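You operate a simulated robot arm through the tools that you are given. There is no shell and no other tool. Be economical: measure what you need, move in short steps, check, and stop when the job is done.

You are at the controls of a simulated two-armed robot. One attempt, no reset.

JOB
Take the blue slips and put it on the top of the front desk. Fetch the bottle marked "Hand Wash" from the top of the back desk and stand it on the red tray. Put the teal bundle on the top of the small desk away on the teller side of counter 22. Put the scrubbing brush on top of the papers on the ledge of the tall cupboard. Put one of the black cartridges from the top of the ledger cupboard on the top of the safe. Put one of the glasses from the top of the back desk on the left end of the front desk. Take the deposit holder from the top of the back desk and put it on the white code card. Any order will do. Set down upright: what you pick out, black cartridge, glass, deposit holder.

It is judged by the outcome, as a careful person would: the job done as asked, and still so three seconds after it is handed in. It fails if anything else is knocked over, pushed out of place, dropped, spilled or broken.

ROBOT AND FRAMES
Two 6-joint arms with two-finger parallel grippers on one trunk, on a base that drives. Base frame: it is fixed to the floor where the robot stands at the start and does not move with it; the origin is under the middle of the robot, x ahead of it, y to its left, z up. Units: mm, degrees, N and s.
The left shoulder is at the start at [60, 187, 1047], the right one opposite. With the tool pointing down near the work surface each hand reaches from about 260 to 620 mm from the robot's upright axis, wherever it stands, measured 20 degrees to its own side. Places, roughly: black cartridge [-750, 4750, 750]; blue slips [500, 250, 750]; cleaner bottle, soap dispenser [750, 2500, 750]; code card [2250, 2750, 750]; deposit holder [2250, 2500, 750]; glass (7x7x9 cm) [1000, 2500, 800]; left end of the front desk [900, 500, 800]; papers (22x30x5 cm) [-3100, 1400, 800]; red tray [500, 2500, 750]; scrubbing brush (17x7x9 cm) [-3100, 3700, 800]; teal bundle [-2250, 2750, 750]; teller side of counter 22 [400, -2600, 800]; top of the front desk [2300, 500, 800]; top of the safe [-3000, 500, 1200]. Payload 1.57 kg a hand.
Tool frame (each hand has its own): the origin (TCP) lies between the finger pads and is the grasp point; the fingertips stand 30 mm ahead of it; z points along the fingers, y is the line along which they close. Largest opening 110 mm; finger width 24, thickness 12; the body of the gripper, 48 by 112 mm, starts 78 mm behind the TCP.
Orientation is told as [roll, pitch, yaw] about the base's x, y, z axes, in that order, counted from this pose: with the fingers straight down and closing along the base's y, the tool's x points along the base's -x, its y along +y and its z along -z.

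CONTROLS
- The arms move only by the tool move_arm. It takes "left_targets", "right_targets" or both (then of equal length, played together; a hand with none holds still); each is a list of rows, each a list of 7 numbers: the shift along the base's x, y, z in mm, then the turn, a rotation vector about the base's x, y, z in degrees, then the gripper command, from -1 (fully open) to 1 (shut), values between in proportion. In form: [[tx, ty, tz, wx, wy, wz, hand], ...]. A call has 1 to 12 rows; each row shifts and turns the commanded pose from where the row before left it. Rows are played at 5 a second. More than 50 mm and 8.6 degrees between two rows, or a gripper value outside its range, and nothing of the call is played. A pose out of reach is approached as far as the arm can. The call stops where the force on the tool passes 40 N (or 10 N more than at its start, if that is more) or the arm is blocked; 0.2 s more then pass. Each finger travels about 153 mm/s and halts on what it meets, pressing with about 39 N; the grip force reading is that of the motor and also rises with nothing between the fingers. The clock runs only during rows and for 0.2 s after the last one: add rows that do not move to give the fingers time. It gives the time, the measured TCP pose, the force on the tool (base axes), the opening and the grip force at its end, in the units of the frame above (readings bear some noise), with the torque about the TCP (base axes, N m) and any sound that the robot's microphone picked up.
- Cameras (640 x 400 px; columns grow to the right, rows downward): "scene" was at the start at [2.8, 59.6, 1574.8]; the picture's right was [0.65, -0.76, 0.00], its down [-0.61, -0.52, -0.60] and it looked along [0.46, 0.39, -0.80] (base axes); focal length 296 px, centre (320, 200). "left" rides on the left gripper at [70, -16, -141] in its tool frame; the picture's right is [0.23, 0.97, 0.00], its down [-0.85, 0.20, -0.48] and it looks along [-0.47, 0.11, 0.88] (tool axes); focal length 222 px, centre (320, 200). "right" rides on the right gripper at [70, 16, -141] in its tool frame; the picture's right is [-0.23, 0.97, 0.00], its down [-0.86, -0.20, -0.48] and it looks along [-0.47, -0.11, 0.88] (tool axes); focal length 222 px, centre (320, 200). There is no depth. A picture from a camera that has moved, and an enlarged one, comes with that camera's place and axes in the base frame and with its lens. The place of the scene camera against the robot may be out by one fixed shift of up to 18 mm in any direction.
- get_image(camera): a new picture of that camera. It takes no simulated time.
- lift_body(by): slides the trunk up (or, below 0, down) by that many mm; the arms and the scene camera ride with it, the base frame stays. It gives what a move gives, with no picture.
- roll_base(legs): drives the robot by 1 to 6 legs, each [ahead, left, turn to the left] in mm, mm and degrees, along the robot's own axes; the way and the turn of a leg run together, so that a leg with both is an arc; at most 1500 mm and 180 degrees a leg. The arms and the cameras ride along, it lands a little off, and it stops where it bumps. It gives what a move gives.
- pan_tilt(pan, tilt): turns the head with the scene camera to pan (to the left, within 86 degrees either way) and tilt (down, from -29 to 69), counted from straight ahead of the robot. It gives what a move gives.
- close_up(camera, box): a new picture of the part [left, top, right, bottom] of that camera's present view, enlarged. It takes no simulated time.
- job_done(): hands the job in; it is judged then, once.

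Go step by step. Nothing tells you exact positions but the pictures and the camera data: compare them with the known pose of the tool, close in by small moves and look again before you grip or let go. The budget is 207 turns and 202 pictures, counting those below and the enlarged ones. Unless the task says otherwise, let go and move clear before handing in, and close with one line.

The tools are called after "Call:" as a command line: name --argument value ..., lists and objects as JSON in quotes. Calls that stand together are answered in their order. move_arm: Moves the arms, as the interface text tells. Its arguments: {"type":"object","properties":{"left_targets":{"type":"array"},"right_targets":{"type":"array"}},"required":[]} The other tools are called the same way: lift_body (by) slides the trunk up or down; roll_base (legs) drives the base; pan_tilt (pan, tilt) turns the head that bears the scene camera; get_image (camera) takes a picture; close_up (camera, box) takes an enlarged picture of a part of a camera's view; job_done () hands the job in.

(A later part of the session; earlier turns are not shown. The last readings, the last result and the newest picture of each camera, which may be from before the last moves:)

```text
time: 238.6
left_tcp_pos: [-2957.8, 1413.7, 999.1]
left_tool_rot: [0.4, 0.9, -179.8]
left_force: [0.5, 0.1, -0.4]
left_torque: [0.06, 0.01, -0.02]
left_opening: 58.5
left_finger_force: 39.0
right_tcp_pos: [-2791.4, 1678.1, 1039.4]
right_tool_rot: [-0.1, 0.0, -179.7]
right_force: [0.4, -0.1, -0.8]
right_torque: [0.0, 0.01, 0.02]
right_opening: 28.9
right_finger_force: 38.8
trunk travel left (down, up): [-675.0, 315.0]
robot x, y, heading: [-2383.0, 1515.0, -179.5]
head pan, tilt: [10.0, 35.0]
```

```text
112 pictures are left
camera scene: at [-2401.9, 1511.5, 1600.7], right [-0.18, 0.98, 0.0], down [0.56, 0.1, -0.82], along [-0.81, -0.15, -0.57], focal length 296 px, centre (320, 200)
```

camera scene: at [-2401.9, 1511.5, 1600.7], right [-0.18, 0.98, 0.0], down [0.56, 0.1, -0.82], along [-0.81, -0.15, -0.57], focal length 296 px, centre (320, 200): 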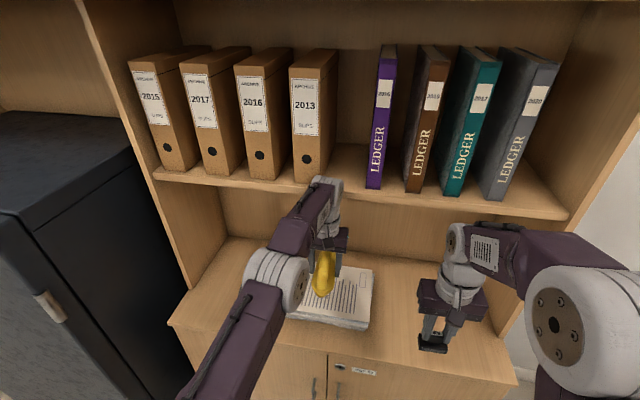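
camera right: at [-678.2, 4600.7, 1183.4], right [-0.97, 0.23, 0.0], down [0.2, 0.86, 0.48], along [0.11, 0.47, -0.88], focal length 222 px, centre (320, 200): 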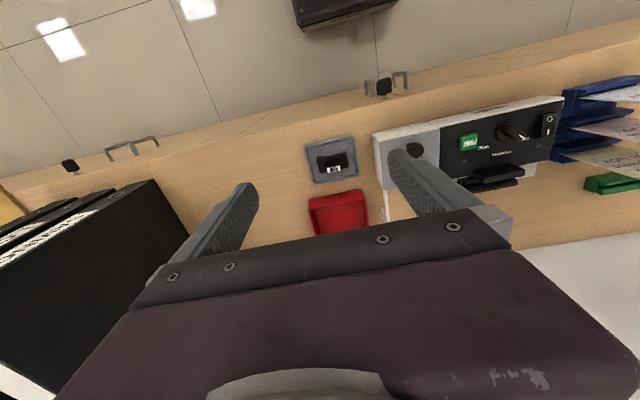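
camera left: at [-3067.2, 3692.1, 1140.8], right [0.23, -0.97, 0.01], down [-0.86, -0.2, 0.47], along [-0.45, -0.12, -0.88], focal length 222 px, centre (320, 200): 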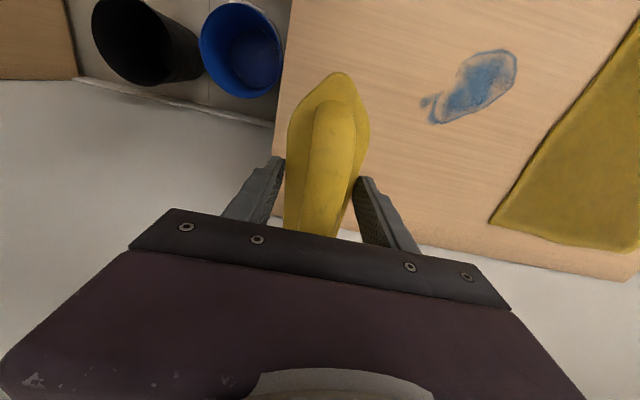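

The papers are at ≈x −2950…−3170, y 1300–1545, top ≈775; the binder shelf above is at ≈1190. I'll lower the trunk 130 mm and roll 100 mm ahead, keeping the arm posture.

Call:
lift_body --by -120

Call:
roll_base --legs '[[100, 0, 0]]'

Call:
get_image --camera "scene"

Call:
get_image --camera "left"

```text
time: 240.1
left_tcp_pos: [-2958.2, 1413.5, 879.4]
left_tool_rot: [0.4, 0.9, -179.8]
left_force: [-0.2, 0.4, -1.3]
left_torque: [-0.01, -0.03, 0.0]
left_opening: 58.6
left_finger_force: 38.7
right_tcp_pos: [-2790.8, 1677.4, 920.6]
right_tool_rot: [-0.1, 0.0, -179.8]
right_force: [-0.3, -0.6, -0.2]
right_torque: [-0.01, 0.01, 0.03]
right_opening: 28.8
right_finger_force: 38.6
trunk travel left (down, up): [-555.0, 435.0]
robot x, y, heading: [-2379.0, 1516.8, -179.8]
head pan, tilt: [10.0, 35.0]
```

```text
time: 241.2
left_tcp_pos: [-3058.4, 1413.7, 878.4]
left_tool_rot: [0.4, 0.9, -179.9]
left_force: [-0.9, -0.1, -1.9]
left_torque: [0.0, -0.04, -0.01]
left_opening: 58.8
left_finger_force: 39.2
right_tcp_pos: [-2891.3, 1677.1, 920.0]
right_tool_rot: [-0.1, 0.0, -179.6]
right_force: [0.2, 0.6, 0.2]
right_torque: [0.01, 0.0, 0.0]
right_opening: 28.9
right_finger_force: 38.8
trunk travel left (down, up): [-555.0, 435.0]
robot x, y, heading: [-2480.1, 1513.7, -179.7]
head pan, tilt: [10.0, 35.0]
```

```text
111 pictures are left
camera scene: at [-2501.4, 1510.9, 1480.7], right [-0.18, 0.98, 0.0], down [0.56, 0.1, -0.82], along [-0.81, -0.15, -0.57], focal length 296 px, centre (320, 200)
```

scene: 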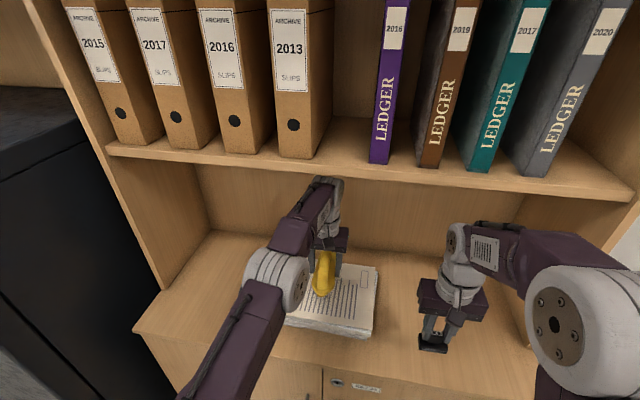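

```text
110 pictures are left
camera left: at [-2990.6, 1431.8, 1020.0], right [0.23, -0.97, 0.01], down [-0.86, -0.2, 0.47], along [-0.45, -0.12, -0.88], focal length 222 px, centre (320, 200)
```

left: 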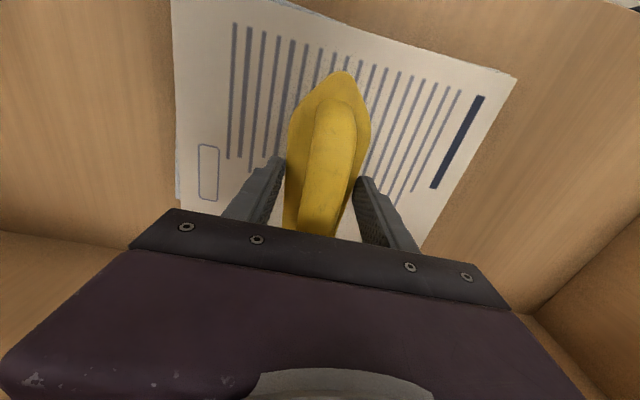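

The brush is centred over the papers. Lower until contact.

Call:
move_arm --left_targets '[[2, -2, -15, 0, 0, 0, 0.8], [0, 0, -10, 0, 0, 0, 0.8], [0, 0, -5, 0, 0, 0, 0.8], [0, 0, -4, 0, 0, 0, 0.8], [0, 0, -3, 0, 0, 0, 0.8], [0, 0, -3, 0, 0, 0, 0.8], [0, 0, -3, 0, 0, 0, 0.8], [0, 0, -3, 0, 0, 0, 0.8], [0, 0, -3, 0, 0, 0, 0.8]]'

Call:
close_up --camera "scene" --box '[260, 220, 400, 350]'

```text
time: 242.2
left_tcp_pos: [-3057.7, 1412.8, 855.9]
left_tool_rot: [0.2, -0.2, -179.8]
left_force: [3.4, -2.2, 22.8]
left_torque: [-0.04, -1.28, -0.03]
left_opening: 58.8
left_finger_force: 38.8
right_tcp_pos: [-2887.6, 1677.6, 919.4]
right_tool_rot: [-0.1, -0.2, -179.7]
right_force: [0.3, -0.5, -0.1]
right_torque: [0.03, 0.01, -0.04]
right_opening: 28.7
right_finger_force: 39.2
trunk travel left (down, up): [-555.0, 435.0]
robot x, y, heading: [-2479.4, 1514.3, -179.7]
head pan, tilt: [10.0, 35.0]
stopped in row 4 (left hand): the force on the tool passed its limit at 41 N (the readings are from after the stop); the commanded pose is now the measured one
```

```text
3.08 times, centred on (330, 285) of scene
camera zoom: at [-2497.1, 1511.4, 1480.9], right [-0.18, 0.98, 0.0], down [0.56, 0.1, -0.82], along [-0.81, -0.15, -0.57], focal length 909 px, centre (289, -62)
```

zoom: 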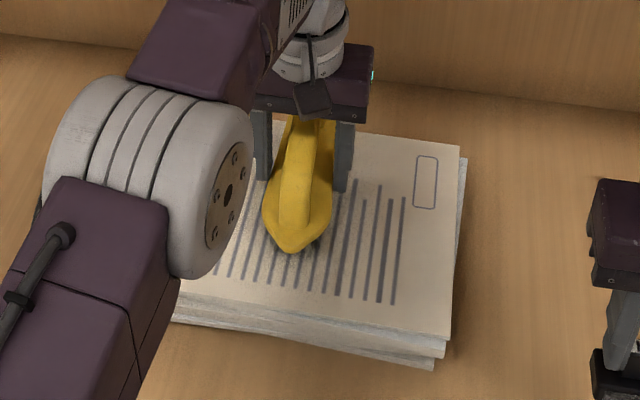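

Brush's nose touches the papers; it's level within a degree. Release gently and rise.

Call:
move_arm --left_targets '[[0, 0, 0, 0, 0, 0, 0.3], [0, 0, 0, 0, 0, 0, -0.1], [0, 0, 0, 0, 0, 0, -0.4], [0, 0, 0, 0, 0, 0, -0.4], [0, 0, 10, 0, 0, 0, -0.4], [0, 0, 20, 0, 0, 0, -0.4], [0, 0, 20, 0, 0, 0, -0.4], [0, 0, 20, 0, 0, 0, -0.4], [0, 0, 15, 0, 0, 0, -0.4]]'

Call:
close_up --camera "scene" --box '[240, 200, 420, 350]'

Call:
get_image --camera "left"

```text
time: 244.2
left_tcp_pos: [-3048.6, 1408.4, 922.0]
left_tool_rot: [0.5, 1.6, -179.9]
left_force: [-0.1, 0.6, 0.8]
left_torque: [-0.02, -0.03, 0.01]
left_opening: 76.9
left_finger_force: 0.2
left hand out of reach, approached as far as the arm can: row 8, 9
right_tcp_pos: [-2890.8, 1675.4, 916.7]
right_tool_rot: [0.0, 0.1, -179.7]
right_force: [1.6, 0.0, -0.4]
right_torque: [0.02, 0.01, 0.0]
right_opening: 28.8
right_finger_force: 38.3
trunk travel left (down, up): [-555.0, 435.0]
robot x, y, heading: [-2477.5, 1512.8, -179.9]
head pan, tilt: [10.0, 35.0]
```

```text
2.67 times, centred on (330, 275) of scene
camera zoom: at [-2502.3, 1508.7, 1477.9], right [-0.18, 0.98, 0.0], down [0.57, 0.1, -0.82], along [-0.8, -0.15, -0.58], focal length 788 px, centre (293, 0)
```

zoom: 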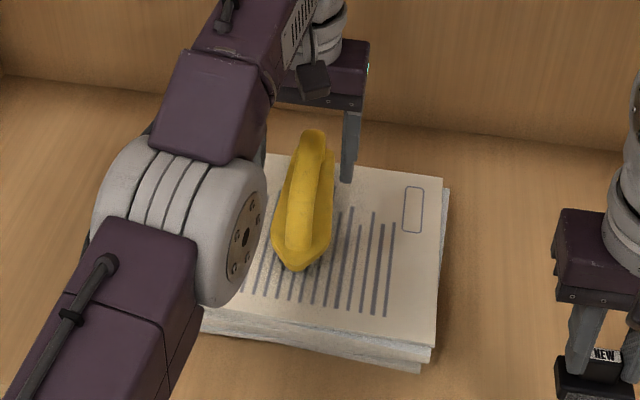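

```text
107 pictures are left
camera left: at [-2982.8, 1427.5, 1062.6], right [0.23, -0.97, 0.01], down [-0.87, -0.2, 0.46], along [-0.44, -0.12, -0.89], focal length 222 px, centre (320, 200)
```

left: 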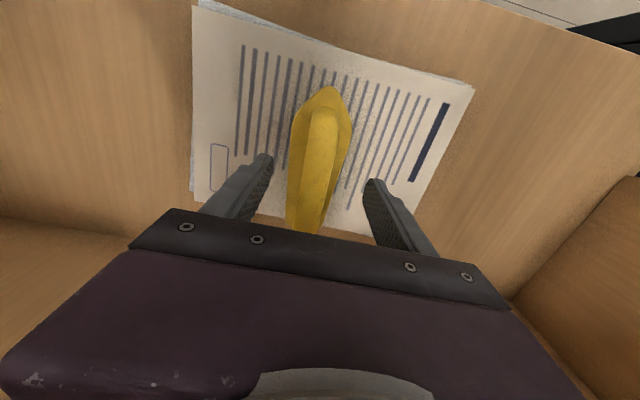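

The brush rests on the papers. I'll open wide, back straight off, then raise the trunk for the safe.

Call:
move_arm --left_targets '[[0, 0, 0, 0, 0, 0, -0.7]]'

Call:
roll_base --legs '[[-350, 0, 0], [0, 1200, 0]]'

Call:
lift_body --by 420

Call:
pan_tilt --pan -5 --tilt 35

Call:
get_image --camera "scene"

```text
time: 244.6
left_tcp_pos: [-3047.4, 1408.2, 920.1]
left_tool_rot: [0.5, 1.8, -179.8]
left_force: [-0.5, -0.1, 0.6]
left_torque: [-0.03, -0.01, -0.02]
left_opening: 93.6
left_finger_force: 0.0
right_tcp_pos: [-2890.5, 1677.1, 918.1]
right_tool_rot: [-0.1, 0.2, -179.7]
right_force: [0.6, 0.2, -1.3]
right_torque: [0.01, 0.0, -0.02]
right_opening: 28.6
right_finger_force: 39.1
trunk travel left (down, up): [-555.0, 435.0]
robot x, y, heading: [-2480.0, 1516.4, -179.7]
head pan, tilt: [10.0, 35.0]
```

```text
time: 249.7
left_tcp_pos: [-2700.2, 877.9, 936.5]
left_tool_rot: [-0.6, -0.1, 178.9]
left_force: [-1.5, 9.6, 3.1]
left_torque: [-1.13, -0.15, -0.09]
left_opening: 82.8
left_finger_force: 0.1
right_tcp_pos: [-2538.5, 1132.3, 918.5]
right_tool_rot: [-0.1, 0.0, -179.9]
right_force: [-0.7, -0.1, -0.7]
right_torque: [-0.02, 0.02, -0.01]
right_opening: 28.8
right_finger_force: 38.6
trunk travel left (down, up): [-555.0, 435.0]
robot x, y, heading: [-2124.7, 970.8, -179.7]
head pan, tilt: [10.0, 35.0]
stopped in leg 2: the force on the tool passed its limit at 101 N (the readings are from after the stop); the commanded pose is now the measured one
```

```text
refused: 420 is not a number from -400 to 400
```

```text
time: 250.5
left_tcp_pos: [-2700.5, 877.0, 936.8]
left_tool_rot: [-0.5, 0.1, 179.0]
left_force: [-2.8, 12.8, 2.9]
left_torque: [-1.27, -0.28, -0.13]
left_opening: 82.6
left_finger_force: 0.0
right_tcp_pos: [-2538.6, 1133.1, 920.0]
right_tool_rot: [0.1, 0.0, -179.9]
right_force: [0.5, -0.1, 0.0]
right_torque: [-0.01, 0.02, 0.04]
right_opening: 28.7
right_finger_force: 38.9
trunk travel left (down, up): [-555.0, 435.0]
robot x, y, heading: [-2129.6, 965.2, -179.8]
head pan, tilt: [-5.0, 35.0]
```

```text
106 pictures are left
camera scene: at [-2151.1, 989.6, 1480.7], right [0.08, 1.0, 0.0], down [0.57, -0.05, -0.82], along [-0.82, 0.07, -0.57], focal length 296 px, centre (320, 200)
```

scene: 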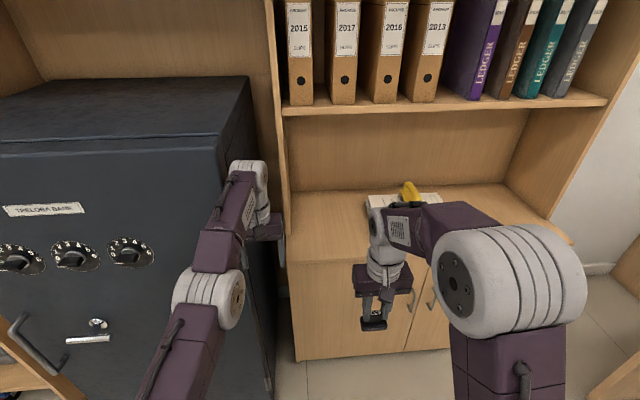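

The left hand, too far out, bumped the heavy safe's side. I'll move away from it, retract the left hand, then raise the trunk.

Call:
roll_base --legs '[[0, -120, 0]]'

Call:
move_arm --left_targets '[[45, 0, 10, 0, 0, 0, -1], [45, 0, 10, 0, 0, 0, -1], [45, 0, 10, 0, 0, 0, -1], [45, 0, 10, 0, 0, 0, -1], [20, 0, 0, 0, 0, 0, -1]]'

Call:
lift_body --by 400

Call:
pan_tilt --pan 25 --tilt 35

Call:
get_image --camera "scene"

```text
time: 251.8
left_tcp_pos: [-2700.4, 997.5, 936.5]
left_tool_rot: [-0.6, -0.1, 179.0]
left_force: [0.6, 0.1, 0.5]
left_torque: [-0.01, 0.01, 0.01]
left_opening: 93.4
left_finger_force: 0.1
right_tcp_pos: [-2538.4, 1252.6, 920.5]
right_tool_rot: [0.0, 0.0, -179.9]
right_force: [0.8, 0.5, -0.1]
right_torque: [-0.05, 0.01, -0.02]
right_opening: 28.9
right_finger_force: 39.2
trunk travel left (down, up): [-555.0, 435.0]
robot x, y, heading: [-2129.5, 1089.5, -179.9]
head pan, tilt: [-5.0, 35.0]
```

```text
time: 252.9
left_tcp_pos: [-2696.2, 999.0, 941.5]
left_tool_rot: [-0.5, 0.0, 179.1]
left_force: [0.2, -0.1, -0.3]
left_torque: [-0.01, -0.03, 0.02]
left_opening: 110.1
left_finger_force: 0.0
left hand out of reach, approached as far as the arm can: row 1, 2, 3, 4, 5
right_tcp_pos: [-2538.4, 1253.0, 919.4]
right_tool_rot: [0.0, 0.0, -180.0]
right_force: [-0.4, 0.0, -0.7]
right_torque: [0.0, 0.0, -0.01]
right_opening: 28.7
right_finger_force: 39.0
trunk travel left (down, up): [-555.0, 435.0]
robot x, y, heading: [-2131.7, 1084.3, -180.1]
head pan, tilt: [-5.0, 35.0]
```

```text
time: 256.8
left_tcp_pos: [-2695.8, 998.4, 1340.0]
left_tool_rot: [-0.6, 0.0, 178.9]
left_force: [0.3, -1.0, 0.2]
left_torque: [-0.01, -0.02, -0.02]
left_opening: 109.9
left_finger_force: 0.0
right_tcp_pos: [-2537.6, 1252.9, 1320.3]
right_tool_rot: [0.0, 0.0, -179.9]
right_force: [0.5, -0.5, -0.2]
right_torque: [0.02, 0.01, -0.01]
right_opening: 28.8
right_finger_force: 39.3
trunk travel left (down, up): [-955.0, 35.0]
robot x, y, heading: [-2130.0, 1092.8, -180.1]
head pan, tilt: [-5.0, 35.0]
```

```text
time: 257.7
left_tcp_pos: [-2695.7, 998.5, 1342.0]
left_tool_rot: [-0.6, 0.0, 179.0]
left_force: [-0.7, 0.9, 0.3]
left_torque: [0.0, 0.02, 0.01]
left_opening: 110.1
left_finger_force: 0.0
right_tcp_pos: [-2538.5, 1253.2, 1319.1]
right_tool_rot: [0.0, 0.1, -180.0]
right_force: [0.2, -0.4, -0.6]
right_torque: [-0.03, -0.02, 0.02]
right_opening: 28.8
right_finger_force: 38.7
trunk travel left (down, up): [-955.0, 35.0]
robot x, y, heading: [-2130.9, 1086.6, -180.1]
head pan, tilt: [25.0, 35.0]
```

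```text
105 pictures are left
camera scene: at [-2142.9, 1062.9, 1880.7], right [-0.42, 0.91, 0.0], down [0.52, 0.24, -0.82], along [-0.74, -0.35, -0.57], focal length 296 px, centre (320, 200)
```

scene: 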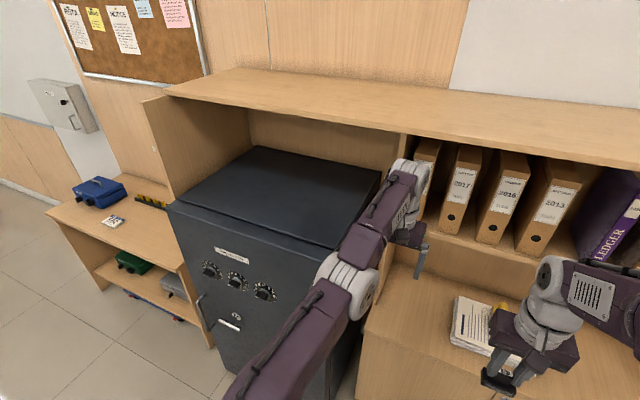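

Safe top ≈z 1260, x −2700…−3230, y 200–840, with a board overhead at x<−2950. First get the stretched left arm retracted with a different direction.

Call:
move_arm --left_targets '[[10, -20, -30, 0, 0, 0, -1], [20, -30, -30, 0, 0, 0, -1], [30, -30, -20, 0, 0, 0, -1], [40, -20, 0, 0, 0, 0, -1], [40, 0, 0, 0, 0, 0, -1]]'

```text
time: 258.9
left_tcp_pos: [-2700.0, 979.4, 1333.9]
left_tool_rot: [-0.7, 0.2, 178.9]
left_force: [0.4, -0.5, 0.8]
left_torque: [-0.01, 0.0, 0.0]
left_opening: 110.0
left_finger_force: 0.0
left hand out of reach, approached as far as the arm can: row 1, 2, 3, 4, 5
right_tcp_pos: [-2537.9, 1252.8, 1319.4]
right_tool_rot: [-0.1, 0.0, -180.0]
right_force: [-1.1, -0.6, -0.6]
right_torque: [-0.03, -0.01, -0.02]
right_opening: 28.8
right_finger_force: 38.9
trunk travel left (down, up): [-955.0, 35.0]
robot x, y, heading: [-2129.4, 1088.9, -179.9]
head pan, tilt: [25.0, 35.0]
```

Still stuck near full extension; try a straight downward move (space below is free).

Call:
move_arm --left_targets '[[0, 0, -45, 0, 0, 0, -1], [0, 0, -45, 0, 0, 0, -1], [0, 0, -45, 0, 0, 0, -1], [0, 0, -45, 0, 0, 0, -1], [0, 0, 0, 0, 0, 0, -1]]'

```text
time: 260.1
left_tcp_pos: [-2720.9, 981.4, 1156.5]
left_tool_rot: [-0.6, 0.1, 179.1]
left_force: [1.3, -0.1, 0.0]
left_torque: [-0.01, 0.0, 0.0]
left_opening: 110.0
left_finger_force: 0.1
left hand out of reach, approached as far as the arm can: row 1, 2
right_tcp_pos: [-2538.6, 1252.5, 1320.9]
right_tool_rot: [0.1, -0.1, -180.0]
right_force: [0.2, 0.1, -0.4]
right_torque: [0.05, 0.01, -0.02]
right_opening: 28.6
right_finger_force: 38.7
trunk travel left (down, up): [-955.0, 35.0]
robot x, y, heading: [-2130.4, 1091.7, -180.2]
head pan, tilt: [25.0, 35.0]
```

Free again. Now pull back and raise it beside the right hand's height.

Call:
move_arm --left_targets '[[45, 0, 0, 0, 0, 0, -1], [45, 0, 0, 0, 0, 0, -1], [45, -10, 0, 0, 0, 0, -1], [45, -15, 0, 0, 0, 0, -1], [25, -20, 30, 0, 0, 0, -1], [10, -20, 40, 0, 0, 0, -1], [0, -20, 40, 0, 0, 0, -1], [0, -10, 40, 0, 0, 0, -1], [0, 0, 30, 0, 0, 0, -1]]'

```text
time: 262.1
left_tcp_pos: [-2711.1, 917.4, 1325.5]
left_tool_rot: [-0.6, 0.2, 179.0]
left_force: [-0.5, 0.9, 0.7]
left_torque: [0.03, 0.01, 0.0]
left_opening: 110.1
left_finger_force: 0.2
left hand out of reach, approached as far as the arm can: row 1, 2, 3, 4, 5, 6, 8, 9
right_tcp_pos: [-2538.0, 1252.1, 1319.4]
right_tool_rot: [0.0, 0.0, -180.0]
right_force: [0.0, 0.1, -1.5]
right_torque: [0.01, 0.03, 0.01]
right_opening: 29.0
right_finger_force: 38.5
trunk travel left (down, up): [-955.0, 35.0]
robot x, y, heading: [-2130.1, 1087.0, -180.1]
head pan, tilt: [25.0, 35.0]
```

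The left arm refuses to fold; let me look at its posture.

Call:
pan_tilt --pan 20 --tilt 50

Call:
get_image --camera "scene"

```text
time: 262.9
left_tcp_pos: [-2711.0, 917.1, 1325.0]
left_tool_rot: [-0.6, -0.1, 179.0]
left_force: [0.9, 0.3, -0.1]
left_torque: [-0.01, -0.01, 0.0]
left_opening: 110.1
left_finger_force: 0.1
right_tcp_pos: [-2538.0, 1251.8, 1319.8]
right_tool_rot: [0.1, 0.1, -179.9]
right_force: [-0.3, -0.1, 0.0]
right_torque: [0.03, 0.04, -0.01]
right_opening: 28.5
right_finger_force: 38.8
trunk travel left (down, up): [-955.0, 35.0]
robot x, y, heading: [-2128.9, 1089.7, -179.7]
head pan, tilt: [20.0, 50.0]
```

```text
104 pictures are left
camera scene: at [-2135.4, 1073.7, 1859.0], right [-0.34, 0.94, 0.0], down [0.72, 0.26, -0.64], along [-0.6, -0.22, -0.77], focal length 296 px, centre (320, 200)
```

scene: 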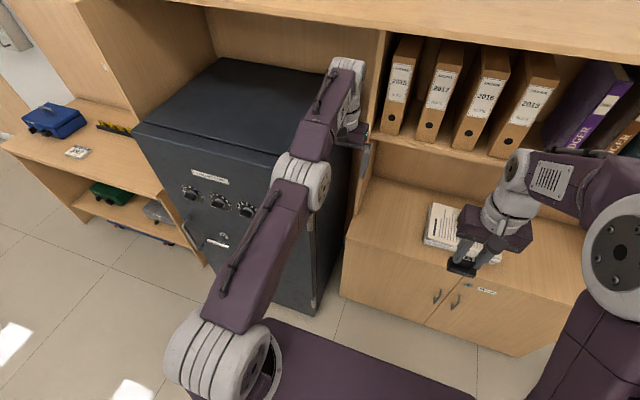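

The arm is dead straight (singular). I'll swing it down to start bending the elbow, then pull inward in tiny, growing steps.

Call:
move_arm --left_targets '[[0, 0, -45, 0, 0, 0, -1], [0, 0, -45, 0, 0, 0, -1], [0, 0, -45, 0, 0, 0, -1], [0, 0, -45, 0, 0, 0, -1], [1, 0, 0, 0, 0, 0, -1], [2, 0, 0, 0, 0, 0, -1], [2, 0, 0, 0, 0, 0, -1], [3, 0, 0, 0, 0, 0, -1], [4, 0, 0, 0, 0, 0, -1], [6, 0, 0, 0, 0, 0, -1], [8, 0, 0, 0, 0, 0, -1], [12, 0, 0, 0, 0, 0, -1]]'

```text
time: 265.5
left_tcp_pos: [-2724.6, 916.8, 1146.3]
left_tool_rot: [-0.6, 0.3, 179.0]
left_force: [-0.6, -0.6, 0.2]
left_torque: [-0.01, 0.0, 0.03]
left_opening: 110.1
left_finger_force: 0.1
left hand out of reach, approached as far as the arm can: row 1, 2, 6, 8, 9, 10, 11, 12
right_tcp_pos: [-2538.2, 1252.4, 1319.4]
right_tool_rot: [0.0, 0.0, -180.0]
right_force: [-0.3, -0.9, 0.0]
right_torque: [0.02, -0.01, 0.01]
right_opening: 28.8
right_finger_force: 38.6
trunk travel left (down, up): [-955.0, 35.0]
robot x, y, heading: [-2131.7, 1087.5, -180.1]
head pan, tilt: [20.0, 50.0]
```

Try a longer downward arc along (slightly inside) the arm's sphere to build up elbow bend.

Call:
move_arm --left_targets '[[6, 5, -44, 0, 0, 0, -1], [10, 5, -44, 0, 0, 0, -1], [14, 0, -43, 0, 0, 0, -1], [17, 0, -42, 0, 0, 0, -1], [21, 0, -40, 0, 0, 0, -1], [24, 0, -38, 0, 0, 0, -1], [27, 0, -36, 0, 0, 0, -1], [30, 0, -34, 0, 0, 0, -1], [33, 0, -31, 0, 0, 0, -1], [36, 0, -28, 0, 0, 0, -1]]'

```text
time: 267.7
left_tcp_pos: [-2520.0, 926.0, 760.3]
left_tool_rot: [-0.7, 0.0, 179.0]
left_force: [-0.1, 0.1, -0.3]
left_torque: [0.0, -0.01, 0.0]
left_opening: 109.8
left_finger_force: 0.0
left hand out of reach, approached as far as the arm can: row 3, 5, 7, 10
right_tcp_pos: [-2537.3, 1251.7, 1320.2]
right_tool_rot: [-0.1, -0.1, -180.0]
right_force: [0.9, -0.1, -0.5]
right_torque: [-0.02, 0.01, 0.0]
right_opening: 28.7
right_finger_force: 38.8
trunk travel left (down, up): [-955.0, 35.0]
robot x, y, heading: [-2130.1, 1086.0, -179.9]
head pan, tilt: [20.0, 50.0]
```

Now test a pull along the arm axis (inward and up) in small steps.

Call:
move_arm --left_targets '[[2, 0, 3, 0, 0, 0, -1], [3, 0, 4, 0, 0, 0, -1], [4, 0, 5, 0, 0, 0, -1], [6, 0, 8, 0, 0, 0, -1], [9, 0, 12, 0, 0, 0, -1], [12, 0, 16, 0, 0, 0, -1], [15, 0, 20, 0, 0, 0, -1]]'

Call:
get_image --camera "scene"

```text
time: 269.3
left_tcp_pos: [-2474.4, 921.4, 821.6]
left_tool_rot: [0.4, 0.2, 179.0]
left_force: [-0.3, -0.7, -0.1]
left_torque: [0.01, 0.0, 0.03]
left_opening: 110.1
left_finger_force: 0.1
left hand out of reach, approached as far as the arm can: row 1, 7
right_tcp_pos: [-2538.5, 1253.1, 1318.6]
right_tool_rot: [0.0, 0.1, -179.9]
right_force: [-0.4, 0.2, -0.2]
right_torque: [0.0, 0.03, -0.01]
right_opening: 28.8
right_finger_force: 38.4
trunk travel left (down, up): [-955.0, 35.0]
robot x, y, heading: [-2131.9, 1086.9, -180.2]
head pan, tilt: [20.0, 50.0]
```

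```text
103 pictures are left
camera scene: at [-2135.1, 1073.6, 1858.9], right [-0.34, 0.94, 0.0], down [0.72, 0.26, -0.64], along [-0.6, -0.22, -0.77], focal length 296 px, centre (320, 200)
```

scene: 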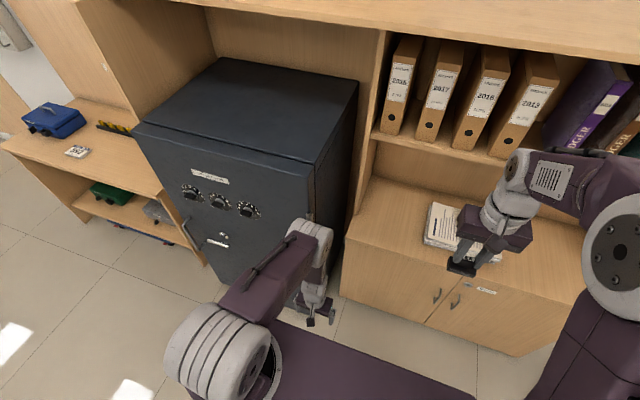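

The elbow is bending again. Bring the left hand back to its normal stance (forward ~370, raised).

Call:
move_arm --left_targets '[[5, 0, 40, 0, 0, 0, -1], [5, 0, 45, 0, 0, 0, -1], [0, 0, 45, 0, 0, 0, -1], [0, 0, 45, 0, 0, 0, -1], [0, 0, 45, 0, 0, 0, -1], [-5, 0, 45, 0, 0, 0, -1], [-5, 0, 45, 0, 0, 0, -1], [-10, 0, 45, 0, 0, 0, -1], [-10, 0, 45, 0, 0, 0, -1], [0, 0, 45, 0, 0, 0, -1], [0, 0, 30, 0, 0, 0, -1]]'

Call:
get_image --camera "scene"

```text
time: 271.7
left_tcp_pos: [-2486.4, 927.5, 1292.2]
left_tool_rot: [-0.6, 0.1, 179.0]
left_force: [0.7, -1.5, 0.0]
left_torque: [-0.01, 0.03, 0.02]
left_opening: 110.1
left_finger_force: 0.0
left hand out of reach, approached as far as the arm can: row 6
right_tcp_pos: [-2536.5, 1253.3, 1319.7]
right_tool_rot: [-0.1, -0.1, -180.0]
right_force: [-0.4, -0.8, -0.7]
right_torque: [0.02, 0.01, 0.03]
right_opening: 28.8
right_finger_force: 38.4
trunk travel left (down, up): [-955.0, 35.0]
robot x, y, heading: [-2129.7, 1089.7, -179.8]
head pan, tilt: [20.0, 50.0]
```

```text
102 pictures are left
camera scene: at [-2133.8, 1073.7, 1858.9], right [-0.34, 0.94, 0.0], down [0.72, 0.26, -0.64], along [-0.6, -0.22, -0.77], focal length 296 px, centre (320, 200)
```

scene: 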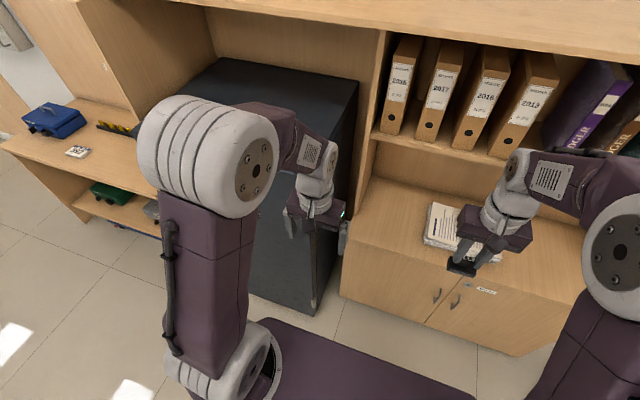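

Left arm is normal again. Raise everything a bit more, then line up in front of the safe.

Call:
lift_body --by 35

Call:
move_arm --left_targets '[[0, 0, 25, 0, 0, 0, -1], [0, 0, 25, 0, 0, 0, -1]]' --right_targets '[[0, 0, 15, 0, 0, 0, 0.9], [0, 0, 15, 0, 0, 0, 0.9]]'

Call:
roll_base --legs '[[0, 720, 0]]'

Call:
pan_tilt --pan -5 --tilt 40

Call:
get_image --camera "scene"

```text
time: 272.5
left_tcp_pos: [-2488.7, 928.6, 1326.7]
left_tool_rot: [-0.7, 0.1, 178.9]
left_force: [0.0, 0.5, -0.4]
left_torque: [0.02, -0.05, -0.02]
left_opening: 109.9
left_finger_force: 0.1
right_tcp_pos: [-2538.6, 1251.6, 1355.5]
right_tool_rot: [0.0, 0.0, -179.9]
right_force: [0.0, -0.4, -0.7]
right_torque: [0.0, 0.02, 0.02]
right_opening: 28.6
right_finger_force: 38.8
trunk travel left (down, up): [-990.0, 0.0]
robot x, y, heading: [-2129.0, 1091.0, -180.0]
head pan, tilt: [20.0, 50.0]
```

```text
time: 273.1
left_tcp_pos: [-2487.0, 929.3, 1378.6]
left_tool_rot: [-0.6, 0.0, 179.0]
left_force: [0.2, 0.7, 0.1]
left_torque: [-0.01, 0.0, 0.02]
left_opening: 110.1
left_finger_force: 0.0
right_tcp_pos: [-2536.0, 1253.6, 1385.9]
right_tool_rot: [0.0, -0.1, -180.0]
right_force: [-0.2, -0.9, -0.7]
right_torque: [0.04, 0.06, -0.01]
right_opening: 28.6
right_finger_force: 38.9
trunk travel left (down, up): [-990.0, 0.0]
robot x, y, heading: [-2127.4, 1090.1, -179.8]
head pan, tilt: [20.0, 50.0]
```

```text
time: 277.0
left_tcp_pos: [-2478.9, 217.4, 1378.2]
left_tool_rot: [-0.6, 0.0, -179.9]
left_force: [0.4, -0.1, -0.8]
left_torque: [-0.01, 0.0, 0.03]
left_opening: 110.1
left_finger_force: 0.1
right_tcp_pos: [-2534.4, 540.0, 1383.3]
right_tool_rot: [0.0, 0.0, -178.9]
right_force: [0.4, 0.7, -0.4]
right_torque: [-0.06, 0.0, 0.01]
right_opening: 28.7
right_finger_force: 38.5
trunk travel left (down, up): [-990.0, 0.0]
robot x, y, heading: [-2121.3, 378.0, -178.7]
head pan, tilt: [20.0, 50.0]
```

```text
time: 277.9
left_tcp_pos: [-2477.6, 214.4, 1376.5]
left_tool_rot: [-0.6, 0.0, -179.9]
left_force: [0.6, -0.4, 0.7]
left_torque: [0.0, 0.03, 0.01]
left_opening: 110.0
left_finger_force: 0.0
right_tcp_pos: [-2533.9, 538.5, 1383.8]
right_tool_rot: [-0.2, -0.1, -178.8]
right_force: [-0.4, -0.9, -1.2]
right_torque: [0.03, 0.03, 0.02]
right_opening: 28.7
right_finger_force: 38.6
trunk travel left (down, up): [-990.0, 0.0]
robot x, y, heading: [-2122.4, 383.5, -178.6]
head pan, tilt: [-5.0, 40.0]
```

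```text
101 pictures are left
camera scene: at [-2140.2, 399.9, 1908.1], right [0.07, 1.0, 0.0], down [0.64, -0.04, -0.77], along [-0.76, 0.05, -0.64], focal length 296 px, centre (320, 200)
```

scene: 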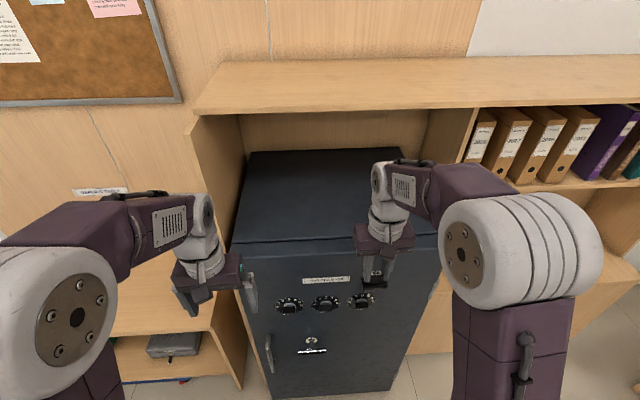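

Clear to approach; roll ahead so the right hand is over the front part of the safe top.

Call:
roll_base --legs '[[0, 0, -1.3], [290, 0, 0]]'

Call:
get_image --camera "right"

Call:
get_image --camera "scene"

```text
time: 280.2
left_tcp_pos: [-2763.4, 222.7, 1377.8]
left_tool_rot: [-0.6, -0.1, 178.9]
left_force: [0.0, 0.6, -0.1]
left_torque: [-0.01, 0.05, 0.0]
left_opening: 109.7
left_finger_force: 0.1
right_tcp_pos: [-2812.2, 547.3, 1385.3]
right_tool_rot: [-0.1, -0.2, 180.0]
right_force: [-0.2, 0.4, -0.3]
right_torque: [0.01, 0.01, 0.01]
right_opening: 28.9
right_finger_force: 39.1
trunk travel left (down, up): [-990.0, 0.0]
robot x, y, heading: [-2404.7, 383.4, 179.9]
head pan, tilt: [-5.0, 40.0]
```

```text
100 pictures are left
camera right: at [-2740.0, 531.9, 1527.3], right [-0.23, -0.97, 0.0], down [-0.85, 0.2, 0.48], along [-0.47, 0.11, -0.88], focal length 222 px, centre (320, 200)
```

right: 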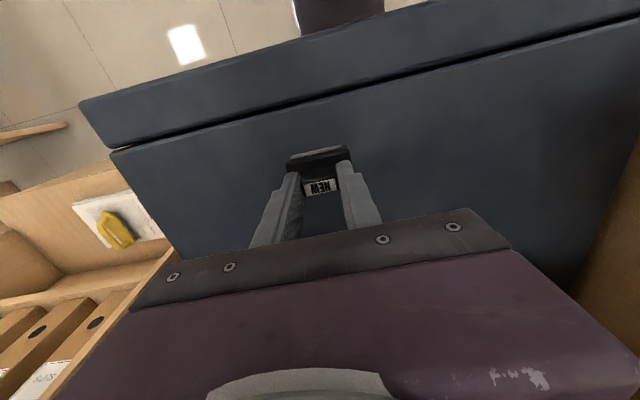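

```text
99 pictures are left
camera scene: at [-2419.6, 401.5, 1908.2], right [0.09, 1.0, 0.0], down [0.64, -0.06, -0.77], along [-0.76, 0.07, -0.64], focal length 296 px, centre (320, 200)
```

scene: 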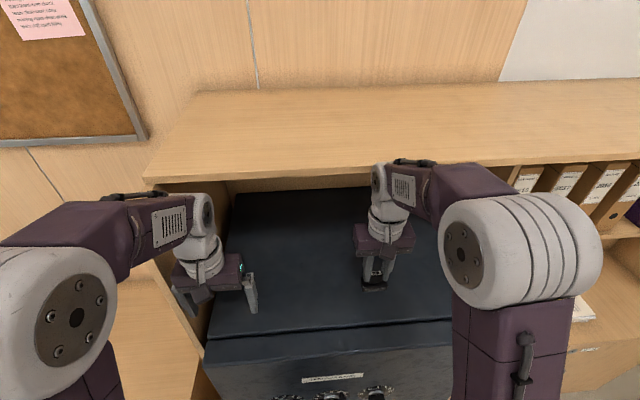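

The cartridge is over the safe's flat top. Lower gradually to contact.

Call:
move_arm --right_targets '[[-20, 0, -10, 0, 0, 0, 0.9], [0, 0, -15, 0, 0, 0, 0.9], [0, 0, -6, 0, 0, 0, 0.9], [0, 0, -4, 0, 0, 0, 0.9], [0, 0, -4, 0, 0, 0, 0.9], [0, 0, -4, 0, 0, 0, 0.9], [0, 0, -4, 0, 0, 0, 0.9], [0, 0, -3, 0, 0, 0, 0.9], [0, 0, -3, 0, 0, 0, 0.9], [0, 0, -3, 0, 0, 0, 0.9], [0, 0, -3, 0, 0, 0, 0.9], [0, 0, -3, 0, 0, 0, 0.9]]'

Call:
close_up --camera "scene" --box '[320, 220, 440, 320]'

```text
time: 282.8
left_tcp_pos: [-2766.6, 223.6, 1376.6]
left_tool_rot: [-0.6, 0.0, 178.9]
left_force: [-0.1, -0.6, -0.1]
left_torque: [-0.01, 0.01, 0.0]
left_opening: 110.1
left_finger_force: 0.2
right_tcp_pos: [-2835.5, 548.0, 1322.2]
right_tool_rot: [-0.1, 0.1, 179.9]
right_force: [0.0, 0.6, -0.8]
right_torque: [0.01, 0.02, -0.03]
right_opening: 28.7
right_finger_force: 39.0
trunk travel left (down, up): [-990.0, 0.0]
robot x, y, heading: [-2411.2, 385.5, 179.8]
head pan, tilt: [-5.0, 40.0]
```

```text
4.00 times, centred on (380, 270) of scene
camera zoom: at [-2424.9, 401.6, 1908.1], right [0.09, 1.0, 0.0], down [0.64, -0.06, -0.77], along [-0.76, 0.07, -0.64], focal length 1182 px, centre (80, -80)
```

zoom: 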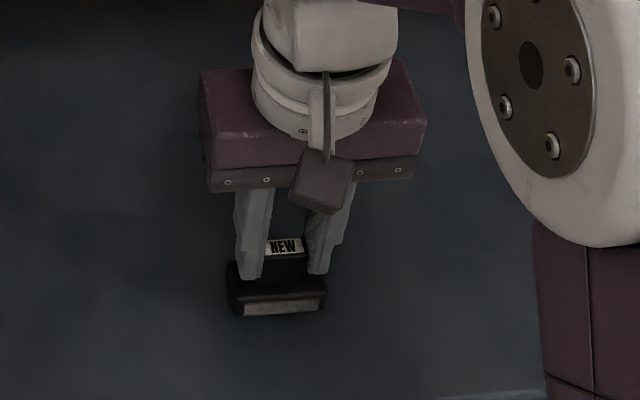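

Not touching yet; continue in small steps.

Call:
move_arm --right_targets '[[0, 0, -3, 0, 0, 0, 0.9], [0, 0, -3, 0, 0, 0, 0.9], [0, 0, -3, 0, 0, 0, 0.9], [0, 0, -3, 0, 0, 0, 0.9], [0, 0, -3, 0, 0, 0, 0.9], [0, 0, -3, 0, 0, 0, 0.9], [0, 0, -3, 0, 0, 0, 0.9], [0, 0, -3, 0, 0, 0, 0.9], [0, 0, -3, 0, 0, 0, 0.9], [0, 0, -3, 0, 0, 0, 0.9], [0, 0, -3, 0, 0, 0, 0.9], [0, 0, -3, 0, 0, 0, 0.9]]'

Call:
close_up --camera "scene" --box '[320, 220, 440, 320]'

```text
time: 284.7
left_tcp_pos: [-2763.2, 223.3, 1377.9]
left_tool_rot: [-0.6, -0.1, 178.9]
left_force: [-0.6, -0.2, -0.3]
left_torque: [0.0, 0.01, 0.0]
left_opening: 109.7
left_finger_force: 0.0
right_tcp_pos: [-2832.0, 548.2, 1300.3]
right_tool_rot: [0.0, -0.5, 180.1]
right_force: [5.0, 1.6, 20.0]
right_torque: [-0.06, -0.34, 0.05]
right_opening: 28.8
right_finger_force: 38.9
trunk travel left (down, up): [-990.0, 0.0]
robot x, y, heading: [-2407.0, 381.8, 179.6]
head pan, tilt: [-5.0, 40.0]
stopped in row 9 (right hand): the force on the tool passed its limit at 51 N (the readings are from after the stop); the commanded pose is now the measured one
```

```text
4.00 times, centred on (380, 270) of scene
camera zoom: at [-2419.4, 400.8, 1907.8], right [0.09, 1.0, 0.0], down [0.64, -0.06, -0.77], along [-0.77, 0.07, -0.64], focal length 1182 px, centre (80, -80)
```

zoom: 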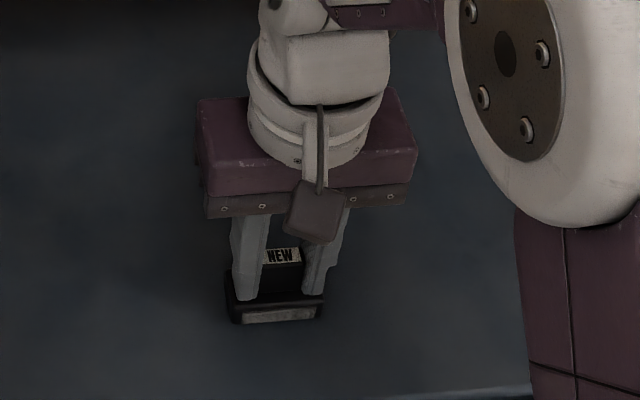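

Contact; release and rise.

Call:
move_arm --right_targets '[[0, 0, 0.5, 0, 0, 0, 0.5], [0, 0, 0, 0, 0, 0, 0.2], [0, 0, 0, 0, 0, 0, -0.1], [0, 0, 0, 0, 0, 0, -0.1], [0, 0, 8, 0, 0, 0, -0.1], [0, 0, 20, 0, 0, 0, -0.1], [0, 0, 35, 0, 0, 0, -0.1], [0, 0, 35, 0, 0, 0, -0.1]]'

Call:
close_up --camera "scene" --box '[320, 220, 440, 320]'

Call:
get_image --camera "right"

```text
time: 286.5
left_tcp_pos: [-2768.1, 223.4, 1377.0]
left_tool_rot: [-0.7, -0.1, 179.0]
left_force: [0.4, 0.2, 0.1]
left_torque: [0.01, -0.01, -0.02]
left_opening: 109.5
left_finger_force: 0.0
right_tcp_pos: [-2836.0, 547.0, 1395.9]
right_tool_rot: [-0.1, -0.2, 180.0]
right_force: [-0.4, 0.4, 0.3]
right_torque: [0.02, -0.02, 0.01]
right_opening: 60.4
right_finger_force: 0.1
trunk travel left (down, up): [-990.0, 0.0]
robot x, y, heading: [-2408.2, 386.1, 180.0]
head pan, tilt: [-5.0, 40.0]
```

```text
4.00 times, centred on (380, 270) of scene
camera zoom: at [-2424.9, 401.6, 1908.1], right [0.09, 1.0, 0.0], down [0.64, -0.06, -0.77], along [-0.76, 0.07, -0.64], focal length 1182 px, centre (80, -80)
```

zoom: 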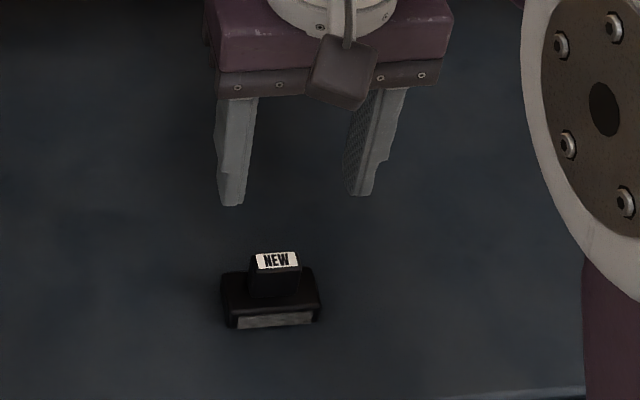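

```text
95 pictures are left
camera right: at [-2764.5, 530.8, 1538.3], right [-0.23, -0.97, 0.0], down [-0.85, 0.2, 0.48], along [-0.47, 0.11, -0.88], focal length 222 px, centre (320, 200)
```

right: 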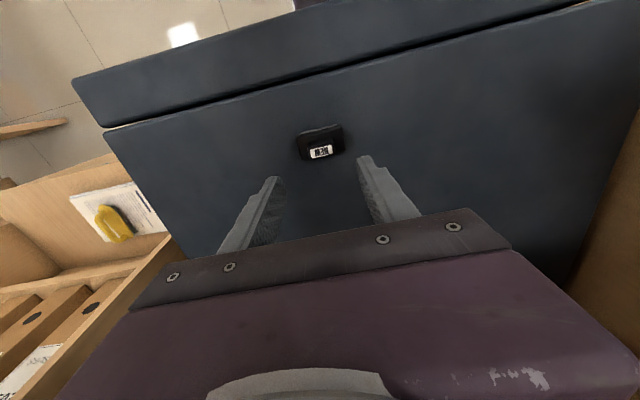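

The cartridge stands on the safe. Next the teal bundle: back away and drive round to the north side of the small desk.

Call:
roll_base --legs '[[-1000, 0, 0], [-800, 0, 0], [0, -1500, 0], [0, -1450, 0], [1400, 0, 0]]'

Call:
lift_body --by -315

Call:
pan_tilt --pan 45 --tilt 35

Call:
get_image --camera "scene"

```text
time: 315.9
left_tcp_pos: [-2353.7, 3230.2, 1377.4]
left_tool_rot: [-0.6, 0.0, 178.0]
left_force: [0.0, -0.4, 0.1]
left_torque: [-0.02, 0.02, -0.02]
left_opening: 109.9
left_finger_force: 0.2
right_tcp_pos: [-2418.2, 3554.2, 1397.0]
right_tool_rot: [-0.1, -0.2, 179.2]
right_force: [-0.3, 1.0, 0.2]
right_torque: [-0.01, 0.01, 0.03]
right_opening: 60.5
right_finger_force: 0.0
trunk travel left (down, up): [-990.0, 0.0]
robot x, y, heading: [-1993.4, 3381.7, 179.5]
head pan, tilt: [-5.0, 40.0]
```

```text
time: 319.0
left_tcp_pos: [-2354.3, 3228.6, 1062.4]
left_tool_rot: [-0.6, 0.0, 178.1]
left_force: [-0.9, -0.6, -0.2]
left_torque: [-0.02, -0.02, 0.0]
left_opening: 110.2
left_finger_force: 0.1
right_tcp_pos: [-2419.4, 3553.7, 1080.6]
right_tool_rot: [-0.1, -0.3, 179.2]
right_force: [-0.2, -0.6, -0.2]
right_torque: [-0.01, 0.04, 0.03]
right_opening: 60.3
right_finger_force: 0.0
trunk travel left (down, up): [-675.0, 315.0]
robot x, y, heading: [-1990.0, 3381.2, 179.1]
head pan, tilt: [-5.0, 40.0]
```

```text
time: 320.2
left_tcp_pos: [-2355.2, 3230.5, 1063.0]
left_tool_rot: [-0.6, 0.1, 178.1]
left_force: [-0.2, -0.1, 0.1]
left_torque: [-0.03, 0.01, -0.03]
left_opening: 110.0
left_finger_force: 0.0
right_tcp_pos: [-2420.2, 3555.4, 1081.8]
right_tool_rot: [-0.1, -0.2, 179.2]
right_force: [0.4, 0.0, 0.3]
right_torque: [0.01, 0.0, 0.0]
right_opening: 60.4
right_finger_force: 0.0
trunk travel left (down, up): [-675.0, 315.0]
robot x, y, heading: [-1993.5, 3379.8, 179.1]
head pan, tilt: [45.0, 35.0]
```

```text
94 pictures are left
camera scene: at [-1989.7, 3334.0, 1600.7], right [-0.7, 0.72, 0.0], down [0.41, 0.4, -0.82], along [-0.59, -0.57, -0.57], focal length 296 px, centre (320, 200)
```

scene: 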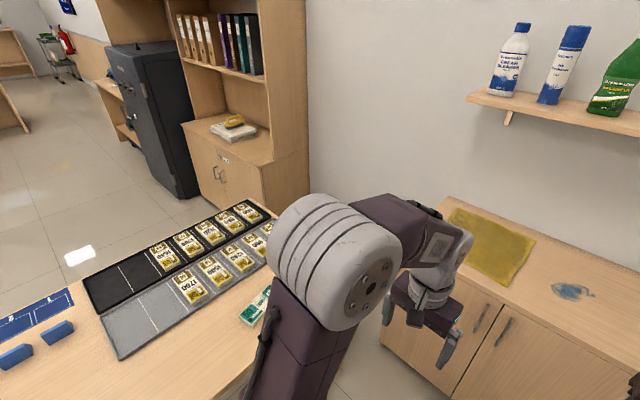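

Teal bundle ≈[-2270,2755]. Turn south to face the desk and line up for the right hand.

Call:
roll_base --legs '[[0, 0, 91], [0, -130, 0], [150, 0, 0]]'

Call:
pan_tilt --pan -10 --tilt 50

Call:
get_image --camera "scene"

Call:
get_image --camera "right"

```text
time: 326.3
left_tcp_pos: [-1955.5, 2878.7, 1062.4]
left_tool_rot: [-0.6, -0.1, -90.2]
left_force: [0.2, 0.0, -0.3]
left_torque: [-0.02, 0.01, 0.04]
left_opening: 109.7
left_finger_force: 0.1
right_tcp_pos: [-2278.4, 2805.8, 1081.9]
right_tool_rot: [-0.1, -0.2, -89.3]
right_force: [0.4, 0.3, 0.1]
right_torque: [-0.03, 0.01, 0.0]
right_opening: 60.5
right_finger_force: 0.0
trunk travel left (down, up): [-675.0, 315.0]
robot x, y, heading: [-2120.7, 3235.3, -89.1]
head pan, tilt: [45.0, 35.0]
```

```text
time: 327.6
left_tcp_pos: [-1956.4, 2876.9, 1062.4]
left_tool_rot: [-0.5, 0.1, -90.3]
left_force: [-1.2, -0.3, -0.2]
left_torque: [-0.01, 0.0, 0.0]
left_opening: 110.1
left_finger_force: 0.1
right_tcp_pos: [-2278.2, 2804.1, 1081.2]
right_tool_rot: [0.0, -0.3, -89.3]
right_force: [-0.7, -0.4, -0.5]
right_torque: [0.05, 0.01, 0.04]
right_opening: 60.5
right_finger_force: 0.0
trunk travel left (down, up): [-675.0, 315.0]
robot x, y, heading: [-2120.0, 3231.6, -89.4]
head pan, tilt: [-10.0, 50.0]
```

```text
93 pictures are left
camera scene: at [-2126.5, 3230.4, 1579.0], right [-0.99, 0.16, 0.0], down [0.12, 0.76, -0.64], along [-0.1, -0.63, -0.77], focal length 296 px, centre (320, 200)
```

scene: 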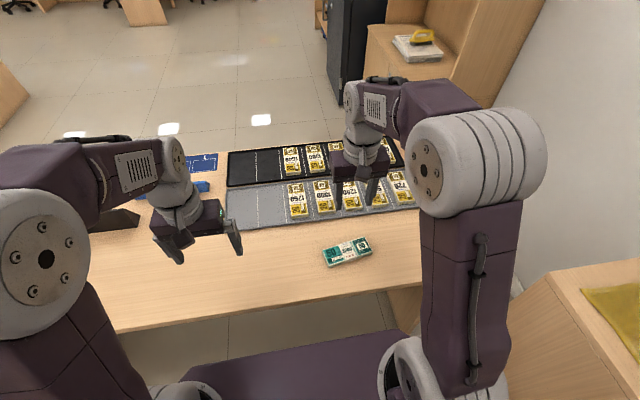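

```text
92 pictures are left
camera right: at [-2262.0, 2874.7, 1223.0], right [0.98, -0.21, 0.0], down [-0.19, -0.86, 0.48], along [-0.1, -0.47, -0.88], focal length 222 px, centre (320, 200)
```

right: 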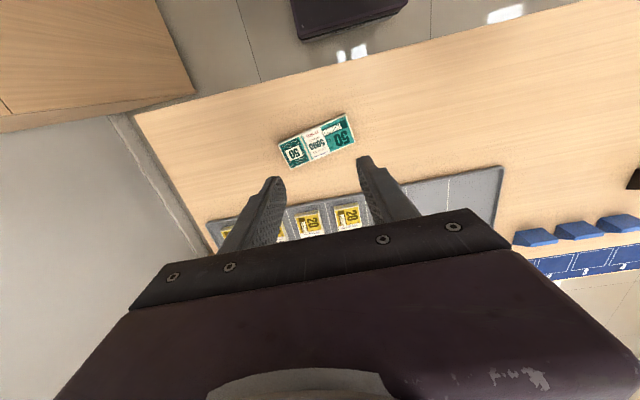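

Teal bundle: centre ≈[-2291,2761], 155×57 mm, long side at +10.6°. I'll turn the right hand −80° and come above it.

Call:
move_arm --right_targets '[[0, 0, 0, 0, 0, -8, -0.4], [0, 0, 0, 0, 0, -8, -0.4], [0, 0, 0, 0, 0, -8, -0.4], [0, 0, 0, 0, 0, -8, -0.4], [0, -10, -10, 0, 0, -8, -0.4], [0, -10, -20, 0, 0, -8, -0.4], [-4, -10, -20, 0, 0, -8, -0.4], [-4, -10, -30, 0, 0, -8, -0.4], [-4, -3, -30, 0, 0, -8, -0.4], [-1, 0, -30, 0, 0, -8, -0.4], [0, 0, -30, 0, 0, 0, -0.4], [0, 0, 0, 0, 0, 0, -0.4]]'

Call:
get_image --camera "right"

Call:
close_up --camera "scene" --box '[270, 180, 430, 290]'

```text
time: 330.1
left_tcp_pos: [-1955.8, 2877.9, 1062.4]
left_tool_rot: [-0.6, -0.1, -90.4]
left_force: [0.4, 0.0, -0.3]
left_torque: [0.0, -0.01, 0.0]
left_opening: 110.0
left_finger_force: 0.0
right_tcp_pos: [-2292.1, 2761.4, 911.2]
right_tool_rot: [0.0, -0.2, -169.2]
right_force: [-0.8, -0.3, -0.5]
right_torque: [-0.01, 0.0, 0.0]
right_opening: 77.0
right_finger_force: 0.1
trunk travel left (down, up): [-675.0, 315.0]
robot x, y, heading: [-2118.9, 3233.5, -89.2]
head pan, tilt: [-10.0, 50.0]
```

```text
91 pictures are left
camera right: at [-2218.8, 2759.1, 1052.9], right [-0.04, -1.0, 0.0], down [-0.88, 0.04, 0.48], along [-0.48, 0.02, -0.88], focal length 222 px, centre (320, 200)
```

right: 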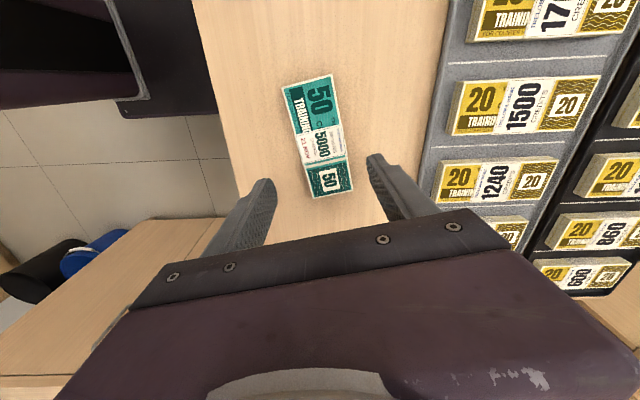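

```text
3.64 times, centred on (350, 235) of scene
camera zoom: at [-2126.6, 3231.4, 1579.0], right [-0.99, 0.16, 0.0], down [0.12, 0.76, -0.64], along [-0.1, -0.63, -0.77], focal length 1075 px, centre (211, 73)
```

zoom: 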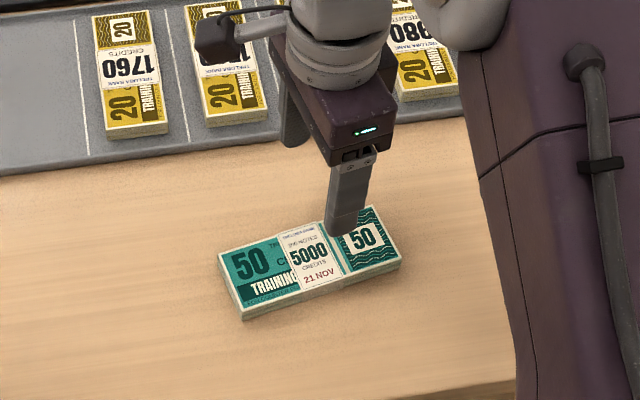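

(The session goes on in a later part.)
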